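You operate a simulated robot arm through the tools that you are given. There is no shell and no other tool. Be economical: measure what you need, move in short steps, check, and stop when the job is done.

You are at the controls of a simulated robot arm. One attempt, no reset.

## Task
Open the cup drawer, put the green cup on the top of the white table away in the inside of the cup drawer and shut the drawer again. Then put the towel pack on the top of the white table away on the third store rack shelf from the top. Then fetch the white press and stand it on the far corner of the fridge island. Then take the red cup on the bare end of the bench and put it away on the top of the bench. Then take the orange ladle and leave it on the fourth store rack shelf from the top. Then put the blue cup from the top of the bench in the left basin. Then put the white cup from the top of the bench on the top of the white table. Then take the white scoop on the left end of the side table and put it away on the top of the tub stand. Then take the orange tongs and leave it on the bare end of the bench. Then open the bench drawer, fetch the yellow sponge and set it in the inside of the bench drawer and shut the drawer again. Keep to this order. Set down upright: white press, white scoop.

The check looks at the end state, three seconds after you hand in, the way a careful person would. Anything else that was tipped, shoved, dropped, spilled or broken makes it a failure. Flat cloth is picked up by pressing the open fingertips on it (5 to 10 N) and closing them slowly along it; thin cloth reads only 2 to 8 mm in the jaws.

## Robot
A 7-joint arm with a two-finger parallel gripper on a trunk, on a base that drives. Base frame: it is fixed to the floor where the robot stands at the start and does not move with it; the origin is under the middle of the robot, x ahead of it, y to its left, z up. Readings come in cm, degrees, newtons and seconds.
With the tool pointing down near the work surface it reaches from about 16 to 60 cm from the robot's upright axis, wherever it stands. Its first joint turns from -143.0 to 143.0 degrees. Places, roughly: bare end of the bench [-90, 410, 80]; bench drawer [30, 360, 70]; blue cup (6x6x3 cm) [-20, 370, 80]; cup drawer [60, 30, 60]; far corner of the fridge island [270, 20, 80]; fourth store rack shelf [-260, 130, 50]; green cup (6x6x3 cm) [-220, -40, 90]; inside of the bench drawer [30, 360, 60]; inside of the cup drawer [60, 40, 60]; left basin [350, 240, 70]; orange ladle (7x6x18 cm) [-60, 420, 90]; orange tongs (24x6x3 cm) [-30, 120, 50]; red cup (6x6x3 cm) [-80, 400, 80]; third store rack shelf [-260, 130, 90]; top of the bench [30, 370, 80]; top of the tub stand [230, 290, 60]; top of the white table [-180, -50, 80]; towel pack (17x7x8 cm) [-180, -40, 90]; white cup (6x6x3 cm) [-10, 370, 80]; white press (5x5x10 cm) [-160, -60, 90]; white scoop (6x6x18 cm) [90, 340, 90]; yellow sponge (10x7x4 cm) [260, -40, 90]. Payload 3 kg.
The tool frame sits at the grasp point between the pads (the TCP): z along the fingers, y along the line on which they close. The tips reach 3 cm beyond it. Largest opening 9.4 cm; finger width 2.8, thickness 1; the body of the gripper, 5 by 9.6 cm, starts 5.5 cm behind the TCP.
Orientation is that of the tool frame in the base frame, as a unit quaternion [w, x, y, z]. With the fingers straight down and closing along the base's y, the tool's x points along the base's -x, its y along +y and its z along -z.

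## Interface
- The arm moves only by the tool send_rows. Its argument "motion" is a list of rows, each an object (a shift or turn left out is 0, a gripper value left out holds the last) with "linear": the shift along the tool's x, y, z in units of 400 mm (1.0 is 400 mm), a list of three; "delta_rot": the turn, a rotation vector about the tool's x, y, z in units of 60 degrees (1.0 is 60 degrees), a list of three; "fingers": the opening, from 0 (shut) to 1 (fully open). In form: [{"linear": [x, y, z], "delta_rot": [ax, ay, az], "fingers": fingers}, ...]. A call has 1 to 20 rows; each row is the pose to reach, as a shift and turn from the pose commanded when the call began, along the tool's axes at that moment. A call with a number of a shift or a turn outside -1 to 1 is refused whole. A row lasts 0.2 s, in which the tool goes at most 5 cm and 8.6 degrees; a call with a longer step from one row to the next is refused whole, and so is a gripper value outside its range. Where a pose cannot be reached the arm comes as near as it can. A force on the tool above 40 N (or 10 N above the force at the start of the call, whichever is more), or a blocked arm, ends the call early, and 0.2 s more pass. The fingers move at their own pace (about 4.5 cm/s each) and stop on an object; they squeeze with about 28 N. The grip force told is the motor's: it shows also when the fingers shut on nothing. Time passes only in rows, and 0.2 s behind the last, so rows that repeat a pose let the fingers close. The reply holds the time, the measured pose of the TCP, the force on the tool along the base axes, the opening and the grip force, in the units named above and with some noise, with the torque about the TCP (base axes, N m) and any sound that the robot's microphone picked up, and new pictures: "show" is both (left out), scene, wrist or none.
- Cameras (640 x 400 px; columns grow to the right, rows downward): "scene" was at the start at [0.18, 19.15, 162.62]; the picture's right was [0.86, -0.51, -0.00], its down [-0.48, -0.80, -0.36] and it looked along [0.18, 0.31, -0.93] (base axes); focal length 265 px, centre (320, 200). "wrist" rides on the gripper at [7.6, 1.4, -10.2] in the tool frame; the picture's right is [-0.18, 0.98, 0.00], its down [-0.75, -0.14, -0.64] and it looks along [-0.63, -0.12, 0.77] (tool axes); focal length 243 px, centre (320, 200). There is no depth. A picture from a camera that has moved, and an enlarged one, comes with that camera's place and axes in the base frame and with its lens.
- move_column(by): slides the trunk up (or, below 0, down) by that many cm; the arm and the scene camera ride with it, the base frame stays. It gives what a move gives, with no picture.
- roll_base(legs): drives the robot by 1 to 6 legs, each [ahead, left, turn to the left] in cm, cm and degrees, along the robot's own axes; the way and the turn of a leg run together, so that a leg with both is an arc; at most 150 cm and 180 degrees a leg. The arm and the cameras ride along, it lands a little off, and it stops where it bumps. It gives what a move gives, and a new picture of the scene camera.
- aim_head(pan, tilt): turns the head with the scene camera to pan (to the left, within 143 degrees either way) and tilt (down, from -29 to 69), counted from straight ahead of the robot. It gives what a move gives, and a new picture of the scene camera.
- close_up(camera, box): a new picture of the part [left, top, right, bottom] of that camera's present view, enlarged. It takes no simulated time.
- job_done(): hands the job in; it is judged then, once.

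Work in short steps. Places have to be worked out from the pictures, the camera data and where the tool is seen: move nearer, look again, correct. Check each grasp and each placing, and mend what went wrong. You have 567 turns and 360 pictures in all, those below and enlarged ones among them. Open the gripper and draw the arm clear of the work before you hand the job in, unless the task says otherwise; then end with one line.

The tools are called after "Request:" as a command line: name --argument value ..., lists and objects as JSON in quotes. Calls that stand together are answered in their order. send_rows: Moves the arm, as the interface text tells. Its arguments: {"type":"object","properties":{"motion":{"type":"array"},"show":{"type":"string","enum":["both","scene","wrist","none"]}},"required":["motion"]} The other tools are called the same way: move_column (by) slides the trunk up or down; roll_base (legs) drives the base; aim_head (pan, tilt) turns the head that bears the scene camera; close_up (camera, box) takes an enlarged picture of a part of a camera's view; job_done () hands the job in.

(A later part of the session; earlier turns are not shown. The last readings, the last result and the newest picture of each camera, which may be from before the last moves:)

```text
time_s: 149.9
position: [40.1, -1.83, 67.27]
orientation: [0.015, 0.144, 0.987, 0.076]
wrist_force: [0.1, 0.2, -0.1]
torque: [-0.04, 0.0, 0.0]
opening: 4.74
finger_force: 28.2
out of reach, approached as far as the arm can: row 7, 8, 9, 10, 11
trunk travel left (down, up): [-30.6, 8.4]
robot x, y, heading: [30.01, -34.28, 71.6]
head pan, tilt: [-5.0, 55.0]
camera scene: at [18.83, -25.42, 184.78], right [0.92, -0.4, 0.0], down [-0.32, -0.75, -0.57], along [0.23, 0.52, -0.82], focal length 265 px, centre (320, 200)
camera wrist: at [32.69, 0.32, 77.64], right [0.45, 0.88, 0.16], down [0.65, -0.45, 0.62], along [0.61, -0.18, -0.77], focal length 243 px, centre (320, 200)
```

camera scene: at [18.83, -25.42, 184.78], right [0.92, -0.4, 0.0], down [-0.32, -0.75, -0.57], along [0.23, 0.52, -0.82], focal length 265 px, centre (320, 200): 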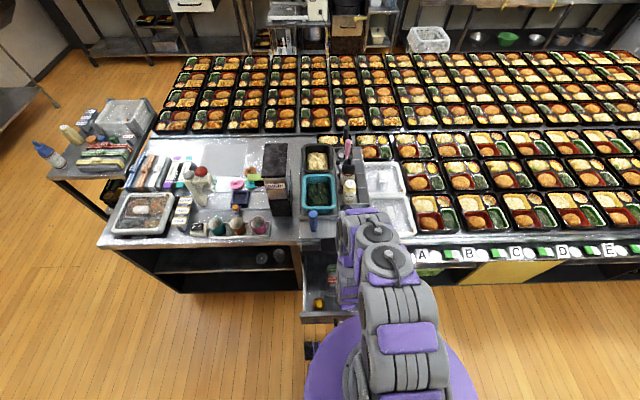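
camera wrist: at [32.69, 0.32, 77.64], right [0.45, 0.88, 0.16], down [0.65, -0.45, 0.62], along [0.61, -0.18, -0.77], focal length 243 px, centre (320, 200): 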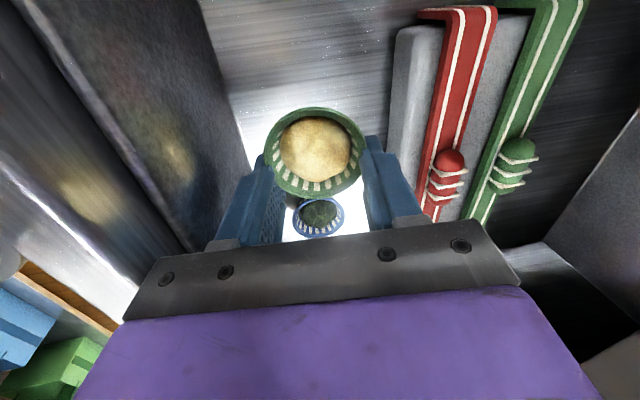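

The drawer is now ~26 cm open. I right the tool, move 2.3 cm off the front and lower.

Request:
send_rows --motion '[{"linear": [0.01, 0.03, 0], "delta_rot": [0.06, 0, 0]}, {"linear": [0.015, 0.06, 0], "delta_rot": [0.12, 0, 0]}, {"linear": [0.015, 0.06, 0], "delta_rot": [0.12, 0, 0]}]' --show "none"

Request:
move_column --by -5

Request:
move_column --by -3

Request:
send_rows --motion '[{"linear": [0, 0, 0]}]' --show "wrist"

```text
time_s: 150.7
position: [40.2, 0.62, 67.6]
orientation: [0.005, 0.145, 0.989, 0.015]
wrist_force: [0.7, 0.0, 0.2]
torque: [-0.02, 0.04, 0.01]
opening: 4.74
finger_force: 28.1
trunk travel left (down, up): [-30.6, 8.4]
robot x, y, heading: [29.86, -34.13, 71.9]
head pan, tilt: [-5.0, 55.0]
```

```text
time_s: 151.6
position: [40.26, 0.65, 62.57]
orientation: [0.006, 0.145, 0.989, 0.016]
wrist_force: [-0.3, 0.5, 0.1]
torque: [-0.01, 0.02, 0.0]
opening: 4.77
finger_force: 28.0
trunk travel left (down, up): [-25.6, 13.4]
robot x, y, heading: [30.18, -33.87, 71.8]
head pan, tilt: [-5.0, 55.0]
```

```text
time_s: 152.1
position: [40.19, 0.69, 61.22]
orientation: [0.005, 0.144, 0.989, 0.014]
wrist_force: [-0.2, -1.3, 29.7]
torque: [-0.48, 0.36, 0.01]
opening: 4.78
finger_force: 27.7
trunk travel left (down, up): [-23.9, 15.1]
robot x, y, heading: [30.34, -34.3, 71.5]
head pan, tilt: [-5.0, 55.0]
stopped: the force on the tool passed its limit at 144 N (the readings are from after the stop); the commanded pose is now the measured one
```

```text
time_s: 152.5
position: [40.26, 0.57, 61.14]
orientation: [0.005, 0.145, 0.989, 0.015]
wrist_force: [-0.3, -1.6, 25.4]
torque: [-0.54, 0.27, 0.02]
opening: 4.74
finger_force: 28.4
trunk travel left (down, up): [-23.9, 15.1]
robot x, y, heading: [30.51, -33.83, 71.8]
head pan, tilt: [-5.0, 55.0]
camera wrist: at [33.2, 4.03, 71.46], right [0.46, 0.89, 0.03], down [0.67, -0.37, 0.64], along [0.58, -0.27, -0.77], focal length 243 px, centre (320, 200)
```

wrist: 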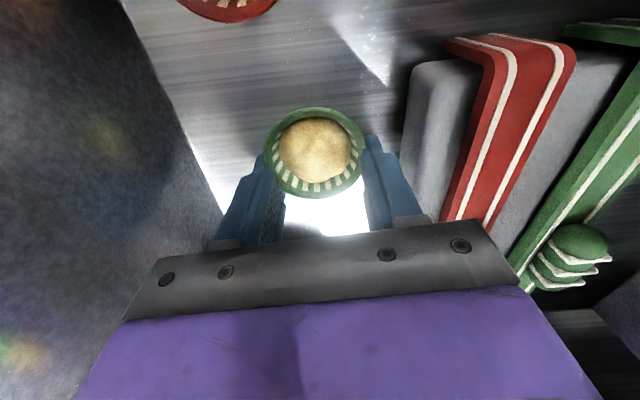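

Floor contact (≈58). Raise 3 mm and release.

Request:
move_column --by 0.3

Request:
send_rows --motion '[{"fingers": 0.6}, {"fingers": 0.72}, {"fingers": 0.72}, {"linear": [0, 0, 0], "fingers": 0.72}]' --show "none"

Request:
move_column --by 4

Request:
send_rows --motion '[{"linear": [0, 0, 0]}]' --show "wrist"

```text
time_s: 153.1
position: [40.18, 0.77, 61.5]
orientation: [0.005, 0.145, 0.989, 0.014]
wrist_force: [0.4, 0.0, -0.3]
torque: [0.0, 0.02, 0.01]
opening: 4.74
finger_force: 27.9
trunk travel left (down, up): [-24.2, 14.8]
robot x, y, heading: [30.22, -33.88, 71.7]
head pan, tilt: [-5.0, 55.0]
```

```text
time_s: 154.1
position: [40.39, 0.72, 61.5]
orientation: [0.005, 0.145, 0.989, 0.016]
wrist_force: [-0.1, -1.4, -0.1]
torque: [-0.04, 0.0, -0.01]
opening: 6.69
finger_force: 0.0
trunk travel left (down, up): [-24.2, 14.8]
robot x, y, heading: [30.1, -34.22, 71.7]
head pan, tilt: [-5.0, 55.0]
```

```text
time_s: 154.9
position: [40.23, 0.73, 65.46]
orientation: [0.005, 0.145, 0.989, 0.015]
wrist_force: [0.7, 0.1, 0.4]
torque: [0.01, -0.02, -0.04]
opening: 6.8
finger_force: 0.1
trunk travel left (down, up): [-28.2, 10.8]
robot x, y, heading: [29.81, -33.78, 71.9]
head pan, tilt: [-5.0, 55.0]
```

```text
time_s: 155.3
position: [40.34, 0.68, 65.44]
orientation: [0.005, 0.145, 0.989, 0.015]
wrist_force: [0.0, 0.2, -0.6]
torque: [0.01, 0.0, 0.01]
opening: 6.73
finger_force: 0.0
trunk travel left (down, up): [-28.2, 10.8]
robot x, y, heading: [30.18, -34.1, 71.9]
head pan, tilt: [-5.0, 55.0]
camera wrist: at [33.2, 4.07, 75.7], right [0.46, 0.89, 0.03], down [0.67, -0.37, 0.64], along [0.58, -0.27, -0.77], focal length 243 px, centre (320, 200)
```

wrist: 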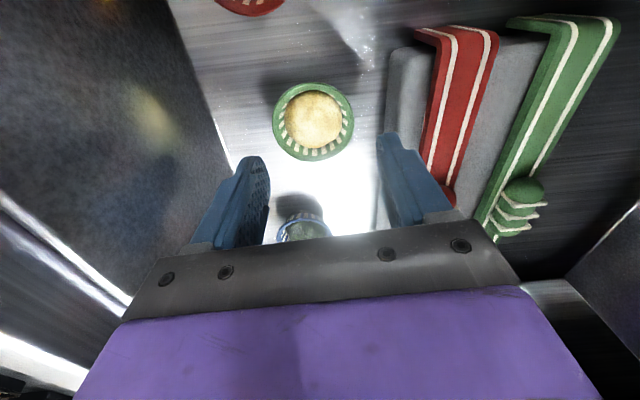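

Green cup stands freely in the drawer. Raise, back off, and turn the tool to the horizontal handle-grip posture to shut the drawer.

Request:
move_column --by 10

Request:
roll_base --legs '[[-20, 0, 0]]'

Request:
send_rows --motion '[{"delta_rot": [0, 0, 0], "fingers": 1}, {"delta_rot": [0, 0, 0]}, {"delta_rot": [-0.14, 0, 0]}, {"delta_rot": [-0.28, 0, 0]}, {"delta_rot": [-0.42, 0, 0]}, {"delta_rot": [-0.56, 0, 0]}, {"delta_rot": [-0.7, 0, 0]}, {"delta_rot": [-0.84, 0, 0]}, {"delta_rot": [-0.98, 0, 0]}]' --show "none"

Request:
send_rows --motion '[{"delta_rot": [-0.13, 0, 0]}, {"delta_rot": [-0.26, 0, 0]}, {"delta_rot": [-0.38, 0, 0]}]' --show "both"

```text
time_s: 156.6
position: [40.29, 0.72, 75.5]
orientation: [0.006, 0.145, 0.989, 0.015]
wrist_force: [0.5, -0.2, 0.3]
torque: [-0.01, 0.01, 0.0]
opening: 6.74
finger_force: 0.1
trunk travel left (down, up): [-38.2, 0.8]
robot x, y, heading: [30.28, -34.17, 71.7]
head pan, tilt: [-5.0, 55.0]
```

```text
time_s: 157.8
position: [37.77, -7.38, 75.64]
orientation: [0.008, 0.148, 0.988, 0.038]
wrist_force: [10.7, 21.2, -7.0]
torque: [0.79, -0.42, -0.19]
opening: 5.52
finger_force: 0.2
trunk travel left (down, up): [-38.2, 0.8]
robot x, y, heading: [26.95, -43.39, 71.6]
head pan, tilt: [-5.0, 55.0]
stopped in leg 1: the force on the tool passed its limit at 53 N (the readings are from after the stop); the commanded pose is now the measured one
camera scene: at [15.96, -34.43, 192.39], right [0.92, -0.4, 0.0], down [-0.33, -0.75, -0.57], along [0.23, 0.52, -0.82], focal length 265 px, centre (320, 200)
```

scene: 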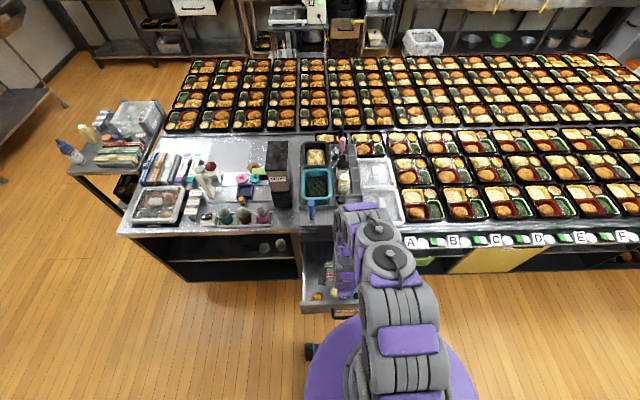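

```text
time_s: 158.4
position: [38.0, -6.57, 76.0]
orientation: [0.011, 0.148, 0.988, 0.048]
wrist_force: [14.4, 35.1, -10.8]
torque: [1.5, -0.74, -0.3]
opening: 7.34
finger_force: 0.1
trunk travel left (down, up): [-38.2, 0.8]
robot x, y, heading: [26.87, -43.07, 71.6]
head pan, tilt: [-5.0, 55.0]
stopped in row 2: the force on the tool passed its limit at 43 N (the readings are from after the stop); the commanded pose is now the measured one
```

```text
time_s: 158.7
position: [37.9, -6.37, 76.27]
orientation: [0.016, 0.149, 0.986, 0.077]
wrist_force: [8.4, 24.5, 10.4]
torque: [0.4, 0.02, -0.33]
opening: 7.86
finger_force: 0.2
trunk travel left (down, up): [-38.2, 0.8]
robot x, y, heading: [27.12, -43.39, 71.5]
head pan, tilt: [-5.0, 55.0]
stopped in row 1: the force on the tool passed its limit at 52 N (the readings are from after the stop); the commanded pose is now the measured one
camera scene: at [15.92, -34.24, 192.43], right [0.92, -0.4, 0.0], down [-0.33, -0.75, -0.57], along [0.23, 0.52, -0.82], focal length 265 px, centre (320, 200)
camera wrist: at [30.58, -4.28, 86.58], right [0.46, 0.87, 0.16], down [0.64, -0.45, 0.62], along [0.61, -0.18, -0.77], focal length 243 px, centre (320, 200)
```

scene: 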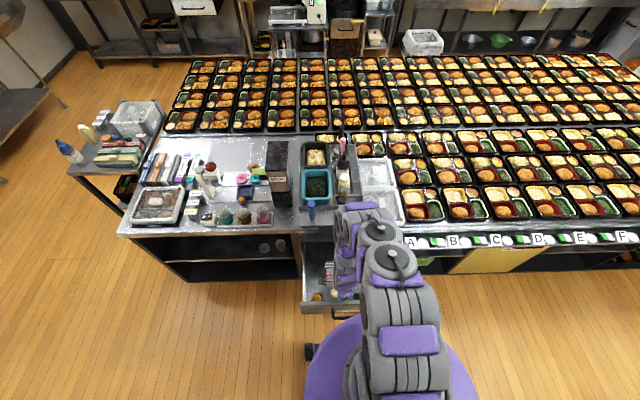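
wrist: 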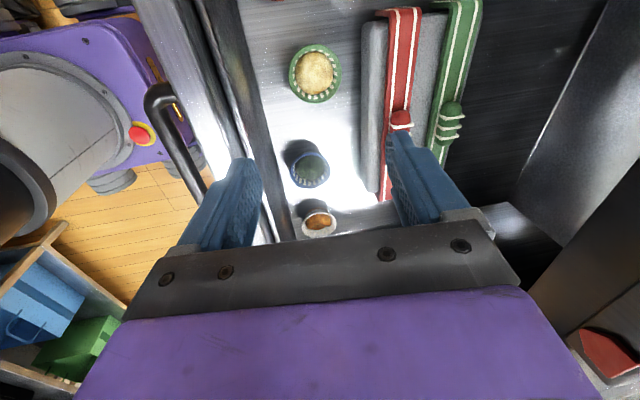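

The rear finger caught the drawer's top edge (cups still fine). I move off it, then up with the arm.

Request:
send_rows --motion '[{"linear": [0, 0.05, 0]}, {"linear": [0, 0.05, -0.08]}, {"linear": [0, 0.05, -0.16]}, {"linear": [0, 0.05, -0.24]}]' --show "wrist"

```text
time_s: 159.7
position: [37.88, -6.27, 86.27]
orientation: [0.016, 0.147, 0.986, 0.072]
wrist_force: [-0.9, -0.5, -0.4]
torque: [0.03, 0.0, 0.01]
opening: 9.41
finger_force: 0.1
trunk travel left (down, up): [-38.2, 0.8]
robot x, y, heading: [26.95, -43.39, 71.6]
head pan, tilt: [-5.0, 55.0]
camera wrist: at [30.45, -4.0, 96.45], right [0.46, 0.88, 0.15], down [0.65, -0.44, 0.62], along [0.61, -0.19, -0.77], focal length 243 px, centre (320, 200)
```

wrist: 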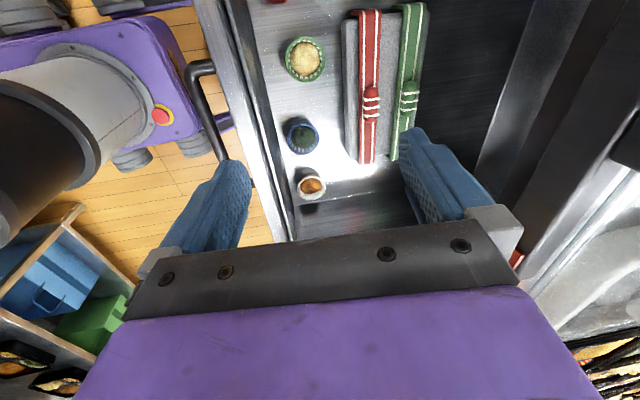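

Clear now. Roll back 22 cm and pitch the tool horizontal.

Request:
roll_base --legs '[[-20, 0, 0]]'

Request:
send_rows --motion '[{"delta_rot": [0, 0, 0]}, {"delta_rot": [0, 0, 0]}, {"delta_rot": [-0.14, 0, 0]}, {"delta_rot": [-0.28, 0, 0]}, {"delta_rot": [-0.42, 0, 0]}, {"delta_rot": [-0.56, 0, 0]}, {"delta_rot": [-0.7, 0, 0]}, {"delta_rot": [-0.84, 0, 0]}, {"delta_rot": [-0.98, 0, 0]}]' --show "none"

Request:
send_rows --motion '[{"delta_rot": [-0.13, 0, 0]}, {"delta_rot": [-0.22, 0, 0]}]' --show "wrist"

```text
time_s: 161.3
position: [31.53, -25.41, 86.12]
orientation: [0.015, 0.145, 0.987, 0.073]
wrist_force: [1.0, -0.8, 0.4]
torque: [0.0, 0.01, 0.0]
opening: 9.4
finger_force: 0.0
trunk travel left (down, up): [-38.2, 0.8]
robot x, y, heading: [20.38, -62.63, 71.6]
head pan, tilt: [-5.0, 55.0]
camera scene: at [9.42, -53.86, 192.43], right [0.92, -0.39, 0.0], down [-0.32, -0.75, -0.57], along [0.23, 0.53, -0.82], focal length 265 px, centre (320, 200)
```

scene: 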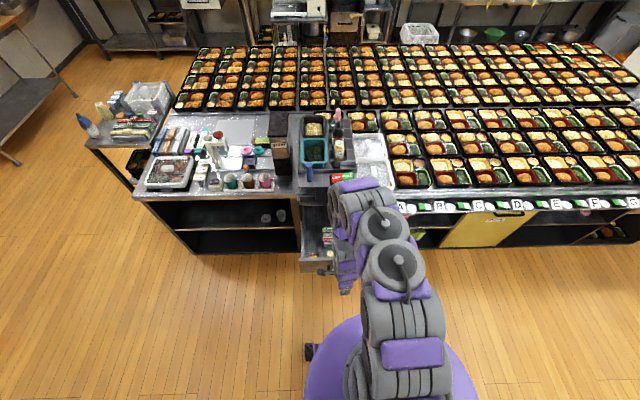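

```text
time_s: 163.3
position: [31.97, -20.86, 91.84]
orientation: [0.082, 0.118, 0.826, 0.545]
wrist_force: [2.4, -0.9, 1.1]
torque: [-0.04, 0.06, 0.11]
opening: 9.4
finger_force: 0.0
out of reach, approached as far as the arm can: row 8, 9
trunk travel left (down, up): [-38.2, 0.8]
robot x, y, heading: [21.0, -62.79, 71.8]
head pan, tilt: [-5.0, 55.0]
```

```text
time_s: 163.9
position: [31.43, -15.96, 97.62]
orientation: [0.099, 0.11, 0.758, 0.635]
wrist_force: [-0.2, -0.1, 0.1]
torque: [0.03, -0.01, 0.02]
opening: 9.41
finger_force: 0.1
out of reach, approached as far as the arm can: row 1, 2
trunk travel left (down, up): [-38.2, 0.8]
robot x, y, heading: [20.81, -62.33, 71.7]
head pan, tilt: [-5.0, 55.0]
camera wrist: at [21.18, -23.1, 100.72], right [0.22, 0.11, 0.97], down [0.53, -0.85, -0.02], along [0.82, 0.52, -0.24], focal length 243 px, centre (320, 200)
```

wrist: 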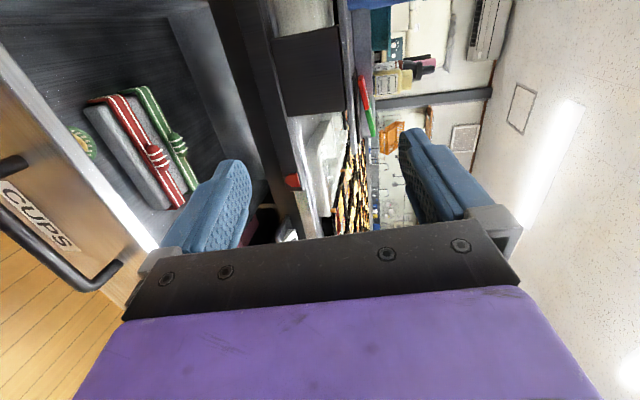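

Horizontal posture achieved. Roll back/right a bit and lower to handle height.

Request:
roll_base --legs '[[-10, -7, -1]]'

Request:
move_column --by -31

Request:
send_rows --motion '[{"linear": [0, 0, 0]}]' --show "wrist"

```text
time_s: 165.1
position: [33.67, -27.05, 97.41]
orientation: [0.109, 0.111, 0.758, 0.633]
wrist_force: [-0.6, 0.2, 0.3]
torque: [0.01, -0.03, -0.02]
opening: 9.43
finger_force: 0.1
trunk travel left (down, up): [-38.2, 0.8]
robot x, y, heading: [24.01, -74.16, 70.6]
head pan, tilt: [-5.0, 55.0]
camera scene: at [9.17, -63.84, 192.14], right [0.91, -0.41, 0.02], down [-0.33, -0.75, -0.57], along [0.25, 0.52, -0.82], focal length 265 px, centre (320, 200)
```

scene: 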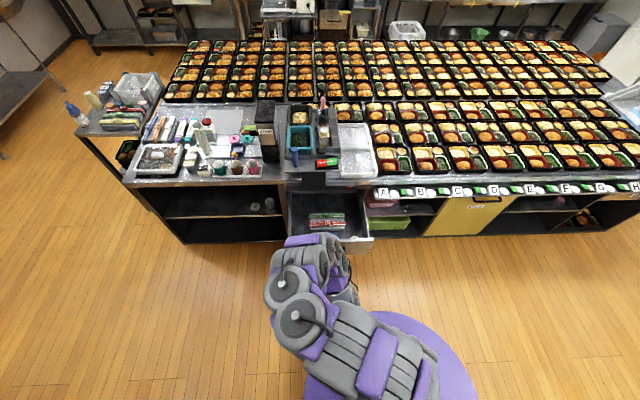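

```text
time_s: 168.2
position: [35.26, -27.65, 66.63]
orientation: [0.102, 0.117, 0.757, 0.635]
wrist_force: [1.1, -0.2, 0.3]
torque: [0.06, 0.01, 0.0]
opening: 9.42
finger_force: 0.1
trunk travel left (down, up): [-7.2, 31.8]
robot x, y, heading: [23.57, -73.53, 71.0]
head pan, tilt: [-5.0, 55.0]
```

```text
time_s: 168.6
position: [35.42, -27.8, 66.53]
orientation: [0.102, 0.118, 0.757, 0.635]
wrist_force: [0.3, 0.0, -0.8]
torque: [0.0, -0.02, -0.02]
opening: 9.41
finger_force: 0.1
trunk travel left (down, up): [-7.2, 31.8]
robot x, y, heading: [23.94, -73.79, 71.0]
head pan, tilt: [-5.0, 55.0]
camera wrist: at [25.12, -34.67, 69.74], right [0.22, 0.11, 0.97], down [0.52, -0.86, -0.02], along [0.83, 0.5, -0.25], focal length 243 px, centre (320, 200)
```

wrist: 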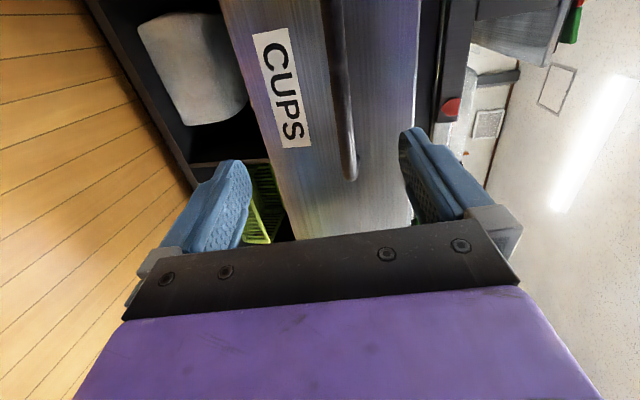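

Aligned with the bar. Advance 11 cm and grip it.

Request:
send_rows --motion '[{"linear": [0, 0.016, 0.09]}, {"linear": [0, 0.033, 0.18]}, {"linear": [0, 0.049, 0.27]}, {"linear": [0, 0.049, 0.27], "fingers": 0}, {"linear": [0, 0.049, 0.27], "fingers": 0}, {"linear": [0, 0.049, 0.27], "fingers": 0}, {"linear": [0, 0.049, 0.27], "fingers": 0}, {"linear": [0, 0.049, 0.27], "fingers": 0}, {"linear": [0, 0.049, 0.27], "fingers": 0}]' --show "wrist"

```text
time_s: 170.6
position: [38.58, -17.02, 66.76]
orientation: [0.102, 0.117, 0.757, 0.634]
wrist_force: [0.2, 0.2, 3.4]
torque: [0.23, 0.77, -0.42]
opening: 1.93
finger_force: 45.0
trunk travel left (down, up): [-7.2, 31.8]
robot x, y, heading: [23.71, -73.65, 70.8]
head pan, tilt: [-5.0, 55.0]
camera wrist: at [28.27, -23.93, 69.95], right [0.22, 0.11, 0.97], down [0.52, -0.86, -0.02], along [0.83, 0.5, -0.25], focal length 243 px, centre (320, 200)
```

wrist: 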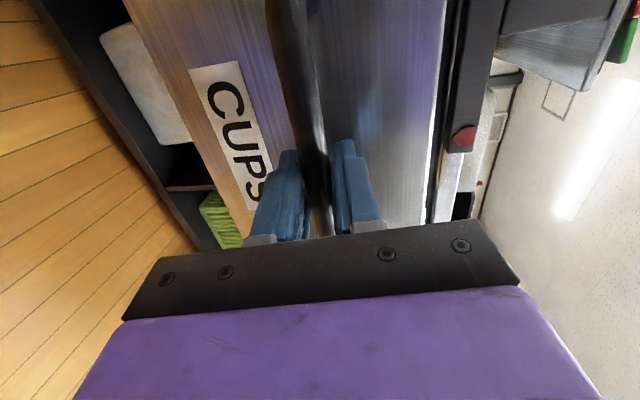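

Gripped. Push the drawer in by rolling the base forward in short legs.

Request:
roll_base --legs '[[7, 0, 0], [7, 0, 0], [7, 0, 0]]'

```text
time_s: 172.7
position: [44.38, -2.13, 66.77]
orientation: [0.11, 0.121, 0.756, 0.633]
wrist_force: [7.4, -0.4, 3.4]
torque: [0.55, 1.16, 1.25]
opening: 1.93
finger_force: 45.0
trunk travel left (down, up): [-7.2, 31.8]
robot x, y, heading: [29.12, -58.69, 70.9]
head pan, tilt: [-5.0, 55.0]
stopped in leg 3: the force on the tool passed its limit at 41 N (the readings are from after the stop); the commanded pose is now the measured one
camera scene: at [18.19, -49.88, 161.45], right [0.91, -0.41, 0.0], down [-0.34, -0.75, -0.57], along [0.23, 0.52, -0.82], focal length 265 px, centre (320, 200)
```

scene: 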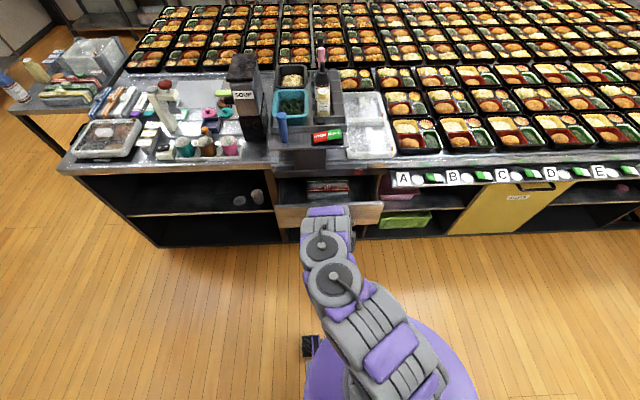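

Request:
roll_base --legs '[[5, 0, 0], [5, 0, 0]]'

Request:
send_rows --motion '[{"linear": [0, 0.003, 0.02]}, {"linear": [0, 0.006, 0.04]}, {"linear": [0, 0.009, 0.06]}, {"linear": [0, 0.013, 0.08]}, {"linear": [0, 0.016, 0.1]}, {"linear": [0, 0.02, 0.12]}, {"linear": [0, 0.023, 0.14]}, {"linear": [0, 0.026, 0.16]}]' --show "none"

```text
time_s: 174.5
position: [47.93, 7.0, 66.83]
orientation: [0.117, 0.123, 0.757, 0.63]
wrist_force: [8.9, -3.2, 1.4]
torque: [0.56, 1.1, 1.17]
opening: 1.94
finger_force: 45.2
trunk travel left (down, up): [-7.2, 31.8]
robot x, y, heading: [32.3, -49.1, 70.5]
head pan, tilt: [-5.0, 55.0]
stopped in leg 2: the force on the tool passed its limit at 41 N (the readings are from after the stop); the commanded pose is now the measured one
camera scene: at [21.61, -40.35, 161.46], right [0.91, -0.41, 0.0], down [-0.34, -0.75, -0.57], along [0.23, 0.52, -0.82], focal length 265 px, centre (320, 200)
```

scene: 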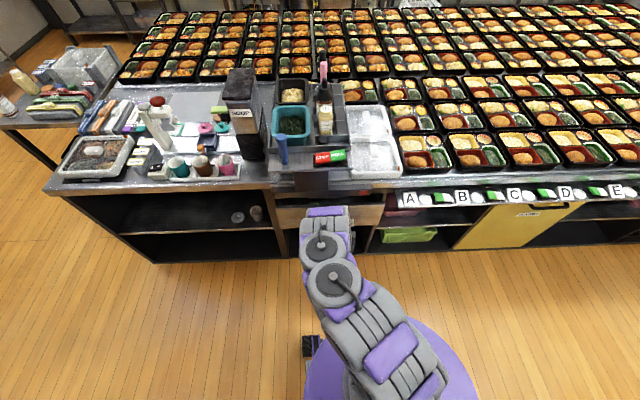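

```text
time_s: 176.1
position: [49.85, 11.78, 66.65]
orientation: [0.121, 0.124, 0.758, 0.629]
wrist_force: [8.6, -19.7, 15.0]
torque: [0.55, 1.11, 0.95]
opening: 2.0
finger_force: 45.1
trunk travel left (down, up): [-7.2, 31.8]
robot x, y, heading: [32.24, -49.22, 71.1]
head pan, tilt: [-5.0, 55.0]
stopped in row 8: the force on the tool passed its limit at 43 N (the readings are from after the stop); the commanded pose is now the measured one
```

The handle is back at its closed position (stop reached). Release and back off.

Request:
send_rows --motion '[{"fingers": 0.6}, {"fingers": 0.6}, {"fingers": 0.6}, {"fingers": 0.6}]' --show "none"

Request:
roll_base --legs '[[-20, 0, 0]]'

Request:
close_up --camera "scene" --box '[220, 100, 420, 230]'

```text
time_s: 177.1
position: [49.56, 12.06, 66.72]
orientation: [0.118, 0.122, 0.76, 0.628]
wrist_force: [0.1, -1.0, 0.9]
torque: [-0.05, 0.05, -0.01]
opening: 5.64
finger_force: 0.0
trunk travel left (down, up): [-7.2, 31.8]
robot x, y, heading: [32.37, -49.02, 70.6]
head pan, tilt: [-5.0, 55.0]
```

```text
time_s: 178.7
position: [43.11, -7.01, 66.68]
orientation: [0.119, 0.123, 0.759, 0.628]
wrist_force: [-0.2, 0.1, -0.7]
torque: [-0.01, 0.02, 0.0]
opening: 5.66
finger_force: 0.0
trunk travel left (down, up): [-7.2, 31.8]
robot x, y, heading: [25.83, -67.97, 70.6]
head pan, tilt: [-5.0, 55.0]
camera scene: at [14.66, -59.15, 161.42], right [0.91, -0.41, 0.0], down [-0.34, -0.75, -0.57], along [0.24, 0.52, -0.82], focal length 265 px, centre (320, 200)
```

scene: 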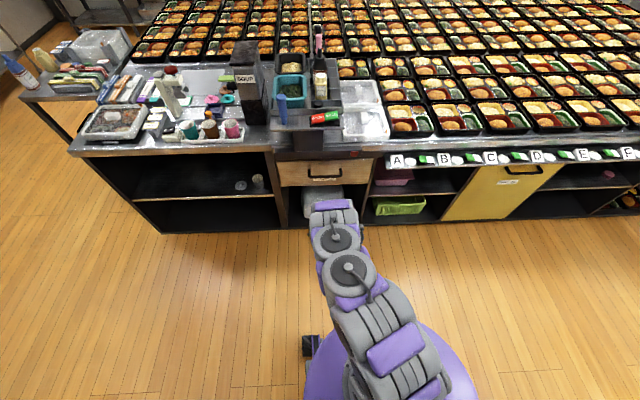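

```text
3.08 times, centred on (320, 165) of scene
camera zoom: at [14.66, -59.15, 161.42], right [0.91, -0.41, 0.0], down [-0.34, -0.75, -0.57], along [0.24, 0.52, -0.82], focal length 815 px, centre (320, 308)
```

zoom: 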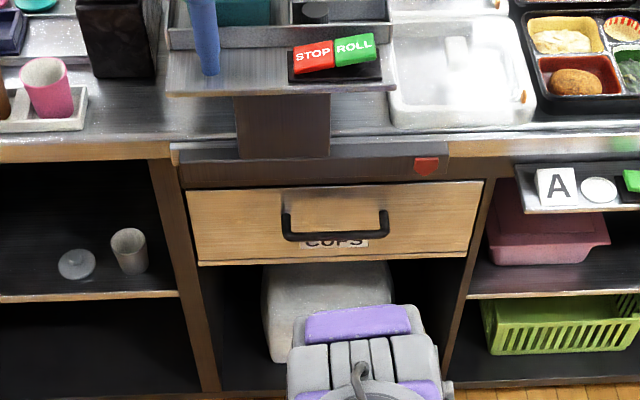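

Drawer is shut. Next: the towel pack. I raise the trunk, turn the tool down, and drive back to the white table.

Request:
move_column --by 31

Request:
send_rows --motion '[{"delta_rot": [0.14, 0, 0], "fingers": 1}, {"delta_rot": [0.28, 0, 0]}, {"delta_rot": [0.42, 0, 0]}, {"delta_rot": [0.56, 0, 0]}, {"delta_rot": [0.7, 0, 0]}, {"delta_rot": [0.84, 0, 0]}, {"delta_rot": [0.98, 0, 0]}]' --show "none"

Request:
roll_base --legs '[[10, 135, 0], [8, 62, 0], [0, 0, 177]]'

```text
time_s: 181.8
position: [43.07, -7.05, 97.56]
orientation: [0.118, 0.122, 0.758, 0.629]
wrist_force: [0.3, -0.2, -0.7]
torque: [0.01, -0.01, -0.03]
opening: 5.66
finger_force: 0.1
trunk travel left (down, up): [-38.2, 0.8]
robot x, y, heading: [25.69, -67.8, 70.7]
head pan, tilt: [-5.0, 55.0]
```

```text
time_s: 183.4
position: [43.07, -6.73, 97.68]
orientation: [0.042, 0.163, 0.971, 0.173]
wrist_force: [-0.3, -0.6, -0.1]
torque: [0.01, -0.04, -0.04]
opening: 9.4
finger_force: 0.0
trunk travel left (down, up): [-38.2, 0.8]
robot x, y, heading: [26.29, -68.01, 70.7]
head pan, tilt: [-5.0, 55.0]
```

```text
time_s: 200.5
position: [-171.75, -46.07, 97.79]
orientation: [0.173, 0.965, -0.189, -0.047]
wrist_force: [-0.1, 0.3, -0.9]
torque: [0.02, -0.03, -0.01]
opening: 9.39
finger_force: 0.1
trunk travel left (down, up): [-38.2, 0.8]
robot x, y, heading: [-151.78, 14.1, -112.0]
head pan, tilt: [-5.0, 55.0]
camera scene: at [-140.81, 4.56, 192.42], right [-0.89, 0.46, 0.0], down [0.37, 0.73, -0.57], along [-0.26, -0.51, -0.82], focal length 265 px, centre (320, 200)
```

scene: 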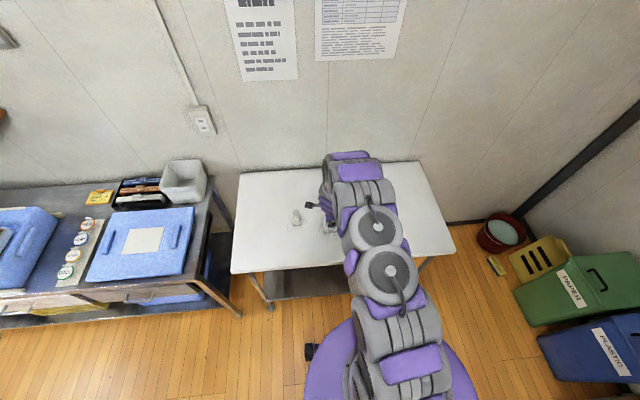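

The tool is already near the pack. Make it vertical and take a wrist view.

Request:
send_rows --motion '[{"linear": [0, -0.06, 0], "delta_rot": [0.12, 0, 0]}, {"linear": [0, -0.12, -0.04], "delta_rot": [0.24, 0, 0]}, {"linear": [0, -0.18, -0.06], "delta_rot": [0.36, 0, 0]}, {"linear": [0, -0.18, -0.06], "delta_rot": [0.36, 0, 0]}]' --show "wrist"

```text
time_s: 201.5
position: [-168.97, -39.11, 97.32]
orientation: [-0.01, 0.981, -0.193, -0.013]
wrist_force: [1.0, -0.8, 0.1]
torque: [0.02, 0.05, 0.01]
opening: 9.38
finger_force: 0.2
out of reach, approached as far as the arm can: row 1, 2
trunk travel left (down, up): [-38.2, 0.8]
robot x, y, heading: [-151.78, 13.92, -112.2]
head pan, tilt: [-5.0, 55.0]
camera wrist: at [-162.2, -43.42, 107.54], right [-0.54, -0.84, -0.01], down [-0.63, 0.4, 0.67], along [-0.56, 0.37, -0.75], focal length 243 px, centre (320, 200)
```

wrist: 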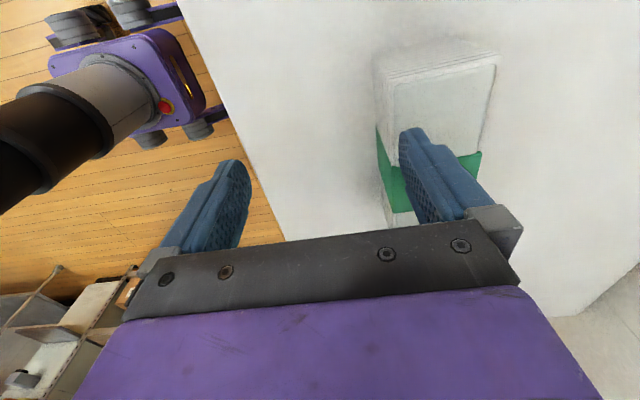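

Pack centre ≈(-176,-45), top ≈92.8. Roll 12 cm closer, then centre over it.

Request:
roll_base --legs '[[12, 0, 0]]'

Request:
send_rows --motion '[{"linear": [0, 0, 0]}, {"linear": [-0.04, -0.04, 0]}, {"linear": [-0.1, -0.09, 0]}, {"linear": [-0.1, -0.09, 0]}, {"linear": [-0.1, -0.09, 0]}]' --show "wrist"

```text
time_s: 202.7
position: [-173.7, -50.28, 97.54]
orientation: [-0.009, 0.981, -0.196, -0.012]
wrist_force: [0.4, -0.7, -0.5]
torque: [0.01, 0.0, 0.0]
opening: 9.39
finger_force: 0.1
trunk travel left (down, up): [-38.2, 0.8]
robot x, y, heading: [-156.13, 2.78, -112.3]
head pan, tilt: [-5.0, 55.0]
camera scene: at [-145.42, -6.71, 192.42], right [-0.89, 0.46, 0.0], down [0.37, 0.73, -0.57], along [-0.26, -0.51, -0.82], focal length 265 px, centre (320, 200)
```

scene: 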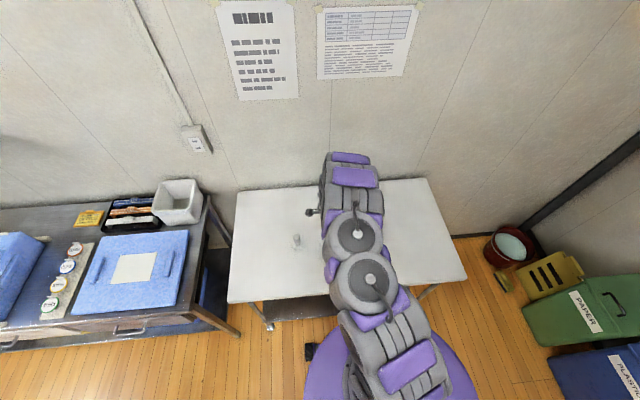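

```text
time_s: 203.9
position: [-175.95, -45.18, 97.85]
orientation: [-0.008, 0.981, -0.195, -0.012]
wrist_force: [0.1, -0.3, -0.9]
torque: [-0.02, 0.01, 0.02]
opening: 9.39
finger_force: 0.0
trunk travel left (down, up): [-38.2, 0.8]
robot x, y, heading: [-156.1, 2.59, -112.4]
head pan, tilt: [-5.0, 55.0]
camera wrist: at [-169.24, -49.5, 107.85], right [-0.55, -0.84, -0.01], down [-0.63, 0.41, 0.66], along [-0.55, 0.37, -0.75], focal length 243 px, centre (320, 200)
```

wrist: 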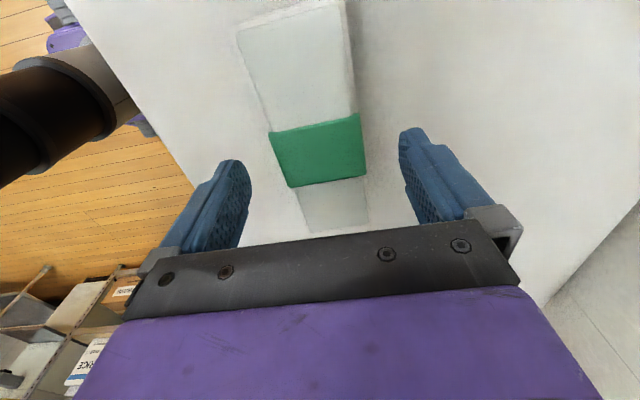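

Pack centred and aligned. Descend and grip.

Request:
send_rows --motion '[{"linear": [0, 0, 0.08]}, {"linear": [0, 0, 0.16]}, {"linear": [0, 0, 0.21]}, {"linear": [0, 0, 0.21], "fingers": 0}, {"linear": [0, 0, 0.21], "fingers": 0}, {"linear": [0, 0, 0.21], "fingers": 0}, {"linear": [0, 0, 0.21], "fingers": 0}, {"linear": [0, 0, 0.21], "fingers": 0}]' --show "none"

Request:
send_rows --motion '[{"linear": [0, 0, -0.06]}, {"linear": [0, 0, -0.12]}, {"linear": [0, 0, -0.18]}]' --show "wrist"

```text
time_s: 205.7
position: [-176.13, -44.29, 91.26]
orientation: [-0.007, 0.981, -0.195, -0.012]
wrist_force: [0.5, 0.0, 0.0]
torque: [0.0, -0.01, -0.01]
opening: 6.65
finger_force: 27.7
out of reach, approached as far as the arm can: row 2, 3, 4, 5, 6, 7, 8
trunk travel left (down, up): [-38.2, 0.8]
robot x, y, heading: [-156.06, 3.08, -112.2]
head pan, tilt: [-5.0, 55.0]
```

```text
time_s: 206.5
position: [-176.12, -44.25, 98.62]
orientation: [-0.009, 0.981, -0.195, -0.012]
wrist_force: [0.5, 0.0, -2.3]
torque: [-0.02, 0.02, 0.02]
opening: 6.62
finger_force: 27.8
trunk travel left (down, up): [-38.2, 0.8]
robot x, y, heading: [-156.35, 2.92, -112.2]
head pan, tilt: [-5.0, 55.0]
camera wrist: at [-169.35, -48.6, 108.62], right [-0.55, -0.84, -0.01], down [-0.63, 0.41, 0.66], along [-0.55, 0.37, -0.75], focal length 243 px, centre (320, 200)
```

wrist: 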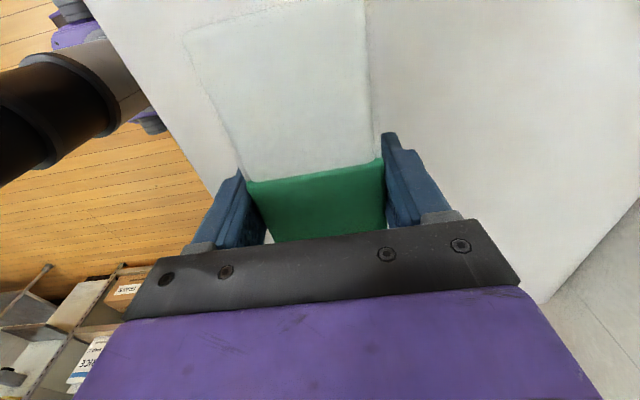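

Pack held (6.6 cm, light). I drive to face the store rack.

Request:
roll_base --legs '[[-40, -28, 0], [-40, -28, 0], [0, 0, -89.5]]'

Request:
aim_head --pan 0 --tilt 40

```text
time_s: 215.7
position: [-227.31, 116.62, 98.47]
orientation: [0.014, -0.561, 0.828, 0.003]
wrist_force: [-0.2, -0.7, -1.7]
torque: [0.0, -0.01, -0.03]
opening: 6.59
finger_force: 28.0
trunk travel left (down, up): [-38.2, 0.8]
robot x, y, heading: [-179.8, 97.6, 158.9]
head pan, tilt: [-5.0, 55.0]
camera scene: at [-189.12, 86.39, 192.4], right [0.44, 0.9, 0.0], down [0.74, -0.36, -0.57], along [-0.51, 0.26, -0.82], focal length 265 px, centre (320, 200)
```

scene: 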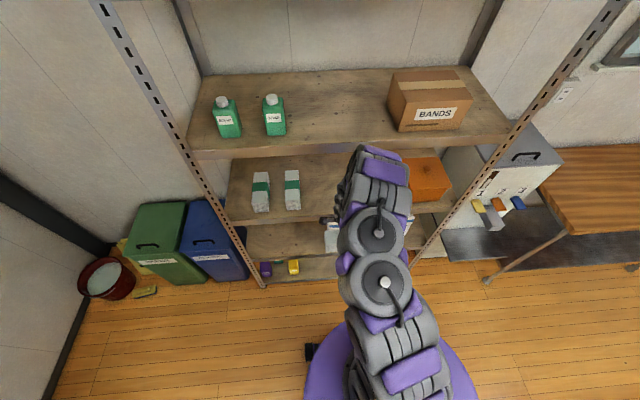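

```text
time_s: 216.5
position: [-227.14, 116.54, 98.63]
orientation: [0.013, -0.561, 0.828, 0.002]
wrist_force: [1.0, -0.3, -0.7]
torque: [-0.02, -0.01, 0.02]
opening: 6.63
finger_force: 28.0
trunk travel left (down, up): [-38.2, 0.8]
robot x, y, heading: [-179.94, 97.59, 158.7]
head pan, tilt: [0.0, 40.0]
camera scene: at [-190.59, 86.26, 194.45], right [0.36, 0.93, 0.0], down [0.6, -0.23, -0.76], along [-0.71, 0.28, -0.65], focal length 265 px, centre (320, 200)
```

scene: 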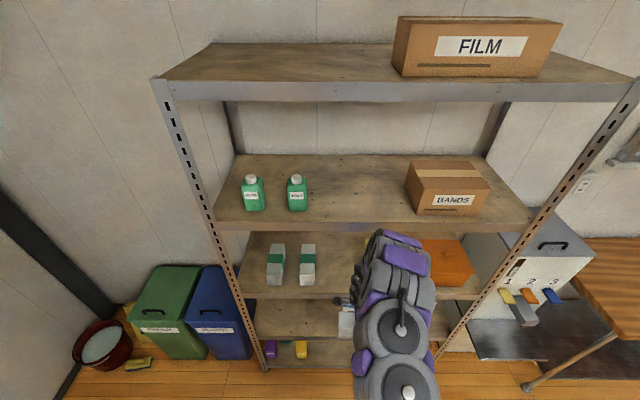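

I rotate the tool to horizontal (pack crosswise), planning to put it right of the two similar packs.

Request:
send_rows --motion '[{"delta_rot": [-0.14, 0, 0]}, {"delta_rot": [-0.28, 0, 0]}, {"delta_rot": [-0.42, 0, 0]}, {"delta_rot": [-0.56, 0, 0]}, {"delta_rot": [-0.7, 0, 0]}, {"delta_rot": [-0.84, 0, 0]}, {"delta_rot": [-0.98, 0, 0]}]' --show "none"

Request:
send_rows --motion '[{"delta_rot": [-0.13, 0, 0]}, {"delta_rot": [-0.26, 0, 0]}, {"delta_rot": [-0.39, 0, 0]}]' --show "both"

```text
time_s: 218.3
position: [-229.9, 115.37, 95.77]
orientation: [0.348, 0.661, -0.625, -0.228]
wrist_force: [-0.3, 0.4, -1.6]
torque: [0.02, 0.0, 0.04]
opening: 6.61
finger_force: 28.2
out of reach, approached as far as the arm can: row 1, 3, 4, 5, 6, 7
trunk travel left (down, up): [-38.2, 0.8]
robot x, y, heading: [-179.33, 98.01, 158.9]
head pan, tilt: [0.0, 40.0]
stopped in row 7: the arm was blocked; the commanded pose is now the measured one
```

```text
time_s: 219.1
position: [-229.93, 115.82, 95.79]
orientation: [0.477, 0.575, -0.565, -0.351]
wrist_force: [1.0, 0.3, -0.8]
torque: [-0.01, -0.02, 0.06]
opening: 6.64
finger_force: 28.1
trunk travel left (down, up): [-38.2, 0.8]
robot x, y, heading: [-179.82, 98.08, 158.8]
head pan, tilt: [0.0, 40.0]
camera scene: at [-189.52, 88.93, 194.62], right [0.36, 0.93, -0.01], down [0.6, -0.24, -0.76], along [-0.71, 0.27, -0.64], focal length 265 px, centre (320, 200)
camera wrist: at [-219.7, 110.15, 101.2], right [-0.33, 0.27, 0.9], down [0.56, 0.83, -0.04], along [-0.76, 0.49, -0.43], focal length 243 px, centre (320, 200)
```

scene: 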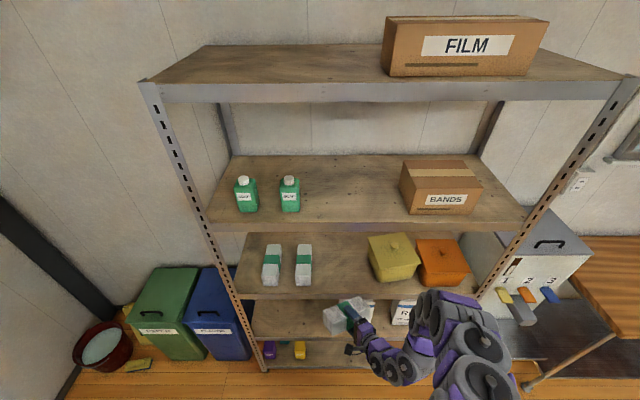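
wrist: 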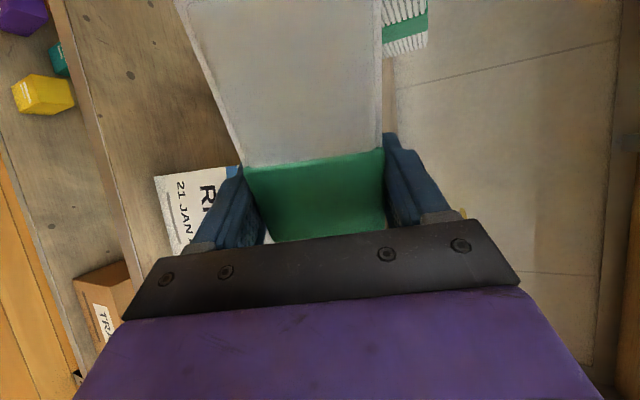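

Free spot is between the packs and the yellow box. The tool yawed ~30° off; I lower the trunk for arm freedom and correct the yaw while rising.

Request:
move_column --by -12

Request:
send_rows --motion '[{"linear": [0.01, 0.07, -0.022], "delta_rot": [-0.04, -0.12, 0]}, {"linear": [0.02, 0.14, -0.045], "delta_rot": [-0.08, -0.24, -0.005]}, {"linear": [0.03, 0.21, -0.067], "delta_rot": [-0.12, -0.36, -0.01]}, {"linear": [0.04, 0.283, -0.09], "delta_rot": [-0.158, -0.483, -0.013]}, {"linear": [0.04, 0.283, -0.09], "delta_rot": [-0.158, -0.483, -0.013]}]' --show "scene"

```text
time_s: 220.6
position: [-230.01, 115.28, 83.65]
orientation: [0.474, 0.577, -0.565, -0.351]
wrist_force: [0.0, 0.8, -1.7]
torque: [0.0, -0.06, 0.04]
opening: 6.59
finger_force: 28.0
trunk travel left (down, up): [-26.2, 12.8]
robot x, y, heading: [-180.06, 98.08, 158.5]
head pan, tilt: [0.0, 40.0]
```

```text
time_s: 221.8
position: [-230.05, 114.99, 95.25]
orientation: [-0.361, -0.435, 0.63, 0.532]
wrist_force: [-0.4, -0.5, -1.9]
torque: [-0.01, -0.06, -0.02]
opening: 6.61
finger_force: 28.1
trunk travel left (down, up): [-26.2, 12.8]
robot x, y, heading: [-179.21, 98.17, 158.9]
head pan, tilt: [0.0, 40.0]
camera scene: at [-190.14, 87.24, 182.51], right [0.36, 0.93, 0.0], down [0.6, -0.24, -0.76], along [-0.71, 0.28, -0.64], focal length 265 px, centre (320, 200)
```

scene: 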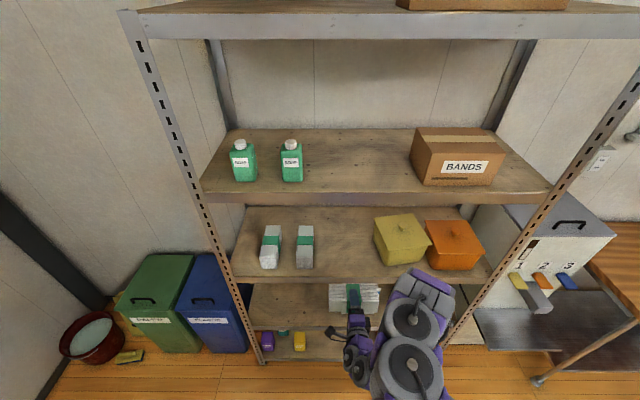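

Pack is crosswise and aligned. Third shelf ≈ z 92.5, front f≈266. Raise 6 cm and roll in 22 cm.

Request:
move_column --by 6.5

Request:
roll_base --legs '[[12, 0, 0], [10, 0, 0]]'

Request:
send_rows --motion '[{"linear": [0, 0, 0]}, {"linear": [0, 0, 0]}]' --show "wrist"

```text
time_s: 222.8
position: [-229.93, 114.95, 101.72]
orientation: [-0.361, -0.435, 0.631, 0.531]
wrist_force: [0.2, -0.6, -1.7]
torque: [0.0, -0.02, -0.02]
opening: 6.62
finger_force: 28.4
trunk travel left (down, up): [-32.7, 6.3]
robot x, y, heading: [-179.76, 98.07, 158.9]
head pan, tilt: [0.0, 40.0]
```

```text
time_s: 224.8
position: [-249.2, 121.95, 100.06]
orientation: [-0.354, -0.441, 0.638, 0.522]
wrist_force: [0.1, 0.7, -0.6]
torque: [0.0, -0.04, 0.01]
opening: 6.61
finger_force: 27.8
trunk travel left (down, up): [-32.7, 6.3]
robot x, y, heading: [-199.56, 105.45, 159.0]
head pan, tilt: [0.0, 40.0]
camera scene: at [-210.58, 94.61, 188.23], right [0.36, 0.93, 0.0], down [0.6, -0.23, -0.76], along [-0.71, 0.28, -0.65], focal length 265 px, centre (320, 200)
```

scene: 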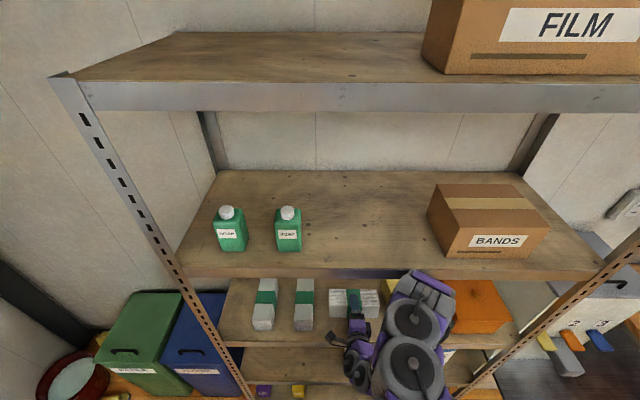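

```text
time_s: 225.4
position: [-248.41, 121.37, 100.15]
orientation: [-0.352, -0.443, 0.641, 0.519]
wrist_force: [0.2, -0.5, -2.1]
torque: [0.0, -0.04, -0.03]
opening: 6.61
finger_force: 28.3
trunk travel left (down, up): [-32.7, 6.3]
robot x, y, heading: [-199.85, 105.68, 158.9]
head pan, tilt: [0.0, 40.0]
camera wrist: at [-242.12, 110.96, 103.62], right [-0.13, 0.24, 0.96], down [0.88, 0.47, 0.01], along [-0.45, 0.85, -0.28], focal length 243 px, centre (320, 200)
```

wrist: 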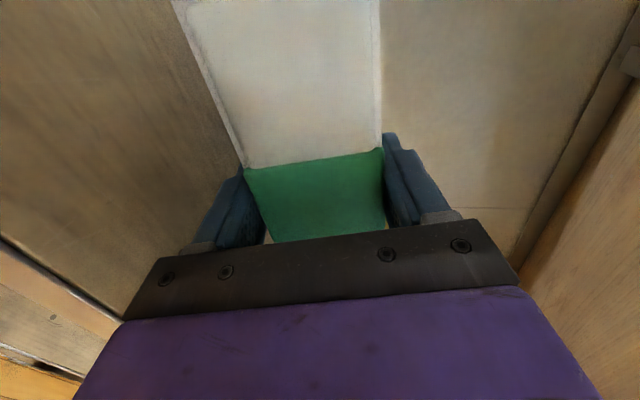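

Pack is inside the third shelf. Lower gently to contact.

Request:
move_column --by -2

Request:
move_column --by -1

Request:
move_column --by -1

```text
time_s: 226.1
position: [-248.89, 122.91, 99.3]
orientation: [-0.359, -0.437, 0.637, 0.524]
wrist_force: [0.6, -0.9, -2.4]
torque: [-0.01, -0.05, 0.01]
opening: 6.6
finger_force: 27.7
trunk travel left (down, up): [-30.7, 8.3]
robot x, y, heading: [-200.08, 105.93, 159.3]
head pan, tilt: [0.0, 40.0]
```

```text
time_s: 226.6
position: [-248.87, 122.15, 98.57]
orientation: [-0.358, -0.434, 0.634, 0.53]
wrist_force: [17.5, -6.6, 20.2]
torque: [-0.3, -0.38, 0.13]
opening: 6.58
finger_force: 27.8
trunk travel left (down, up): [-29.8, 9.2]
robot x, y, heading: [-200.22, 105.86, 159.0]
head pan, tilt: [0.0, 40.0]
stopped: the force on the tool passed its limit at 45 N (the readings are from after the stop); the commanded pose is now the measured one
```

```text
time_s: 227.0
position: [-248.92, 122.16, 98.66]
orientation: [-0.359, -0.433, 0.633, 0.532]
wrist_force: [20.6, -7.0, 23.4]
torque: [-0.29, -0.5, 0.06]
opening: 6.6
finger_force: 27.8
trunk travel left (down, up): [-29.6, 9.4]
robot x, y, heading: [-199.71, 105.68, 158.7]
head pan, tilt: [0.0, 40.0]
stopped: the force on the tool passed its limit at 45 N (the readings are from after the stop); the commanded pose is now the measured one
```

Contact with the shelf at z≈98.6. Ease up slightly, open a little, then look.

Request:
move_column --by 0.3

Request:
send_rows --motion '[{"linear": [0, 0.005, 0], "fingers": 0.75}, {"linear": [0, 0.008, 0], "fingers": 0.8}, {"linear": [0, 0.008, 0], "fingers": 0.8}]' --show "wrist"

```text
time_s: 227.5
position: [-249.15, 122.22, 98.64]
orientation: [-0.357, -0.433, 0.634, 0.532]
wrist_force: [4.9, -0.9, 3.8]
torque: [-0.06, -0.16, 0.04]
opening: 6.58
finger_force: 27.7
trunk travel left (down, up): [-29.9, 9.1]
robot x, y, heading: [-199.84, 105.74, 158.8]
head pan, tilt: [0.0, 40.0]
```

```text
time_s: 228.3
position: [-249.27, 122.38, 99.02]
orientation: [-0.359, -0.433, 0.634, 0.531]
wrist_force: [-1.7, 0.0, 1.2]
torque: [-0.06, 0.15, 0.02]
opening: 7.38
finger_force: 0.0
trunk travel left (down, up): [-29.9, 9.1]
robot x, y, heading: [-199.71, 105.76, 159.0]
head pan, tilt: [0.0, 40.0]
camera wrist: at [-242.98, 111.78, 102.21], right [-0.1, 0.23, 0.97], down [0.89, 0.46, -0.02], along [-0.45, 0.86, -0.25], focal length 243 px, centre (320, 200)
```

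wrist: 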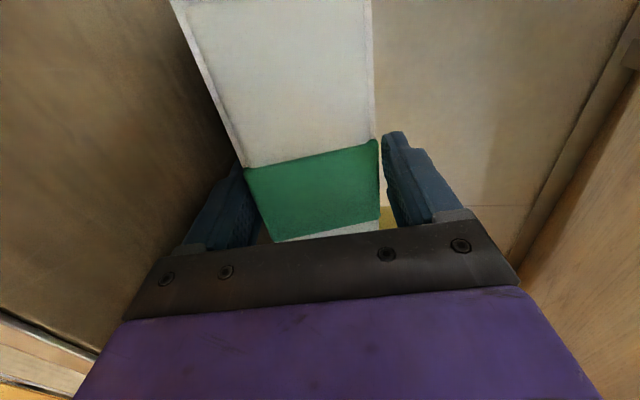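

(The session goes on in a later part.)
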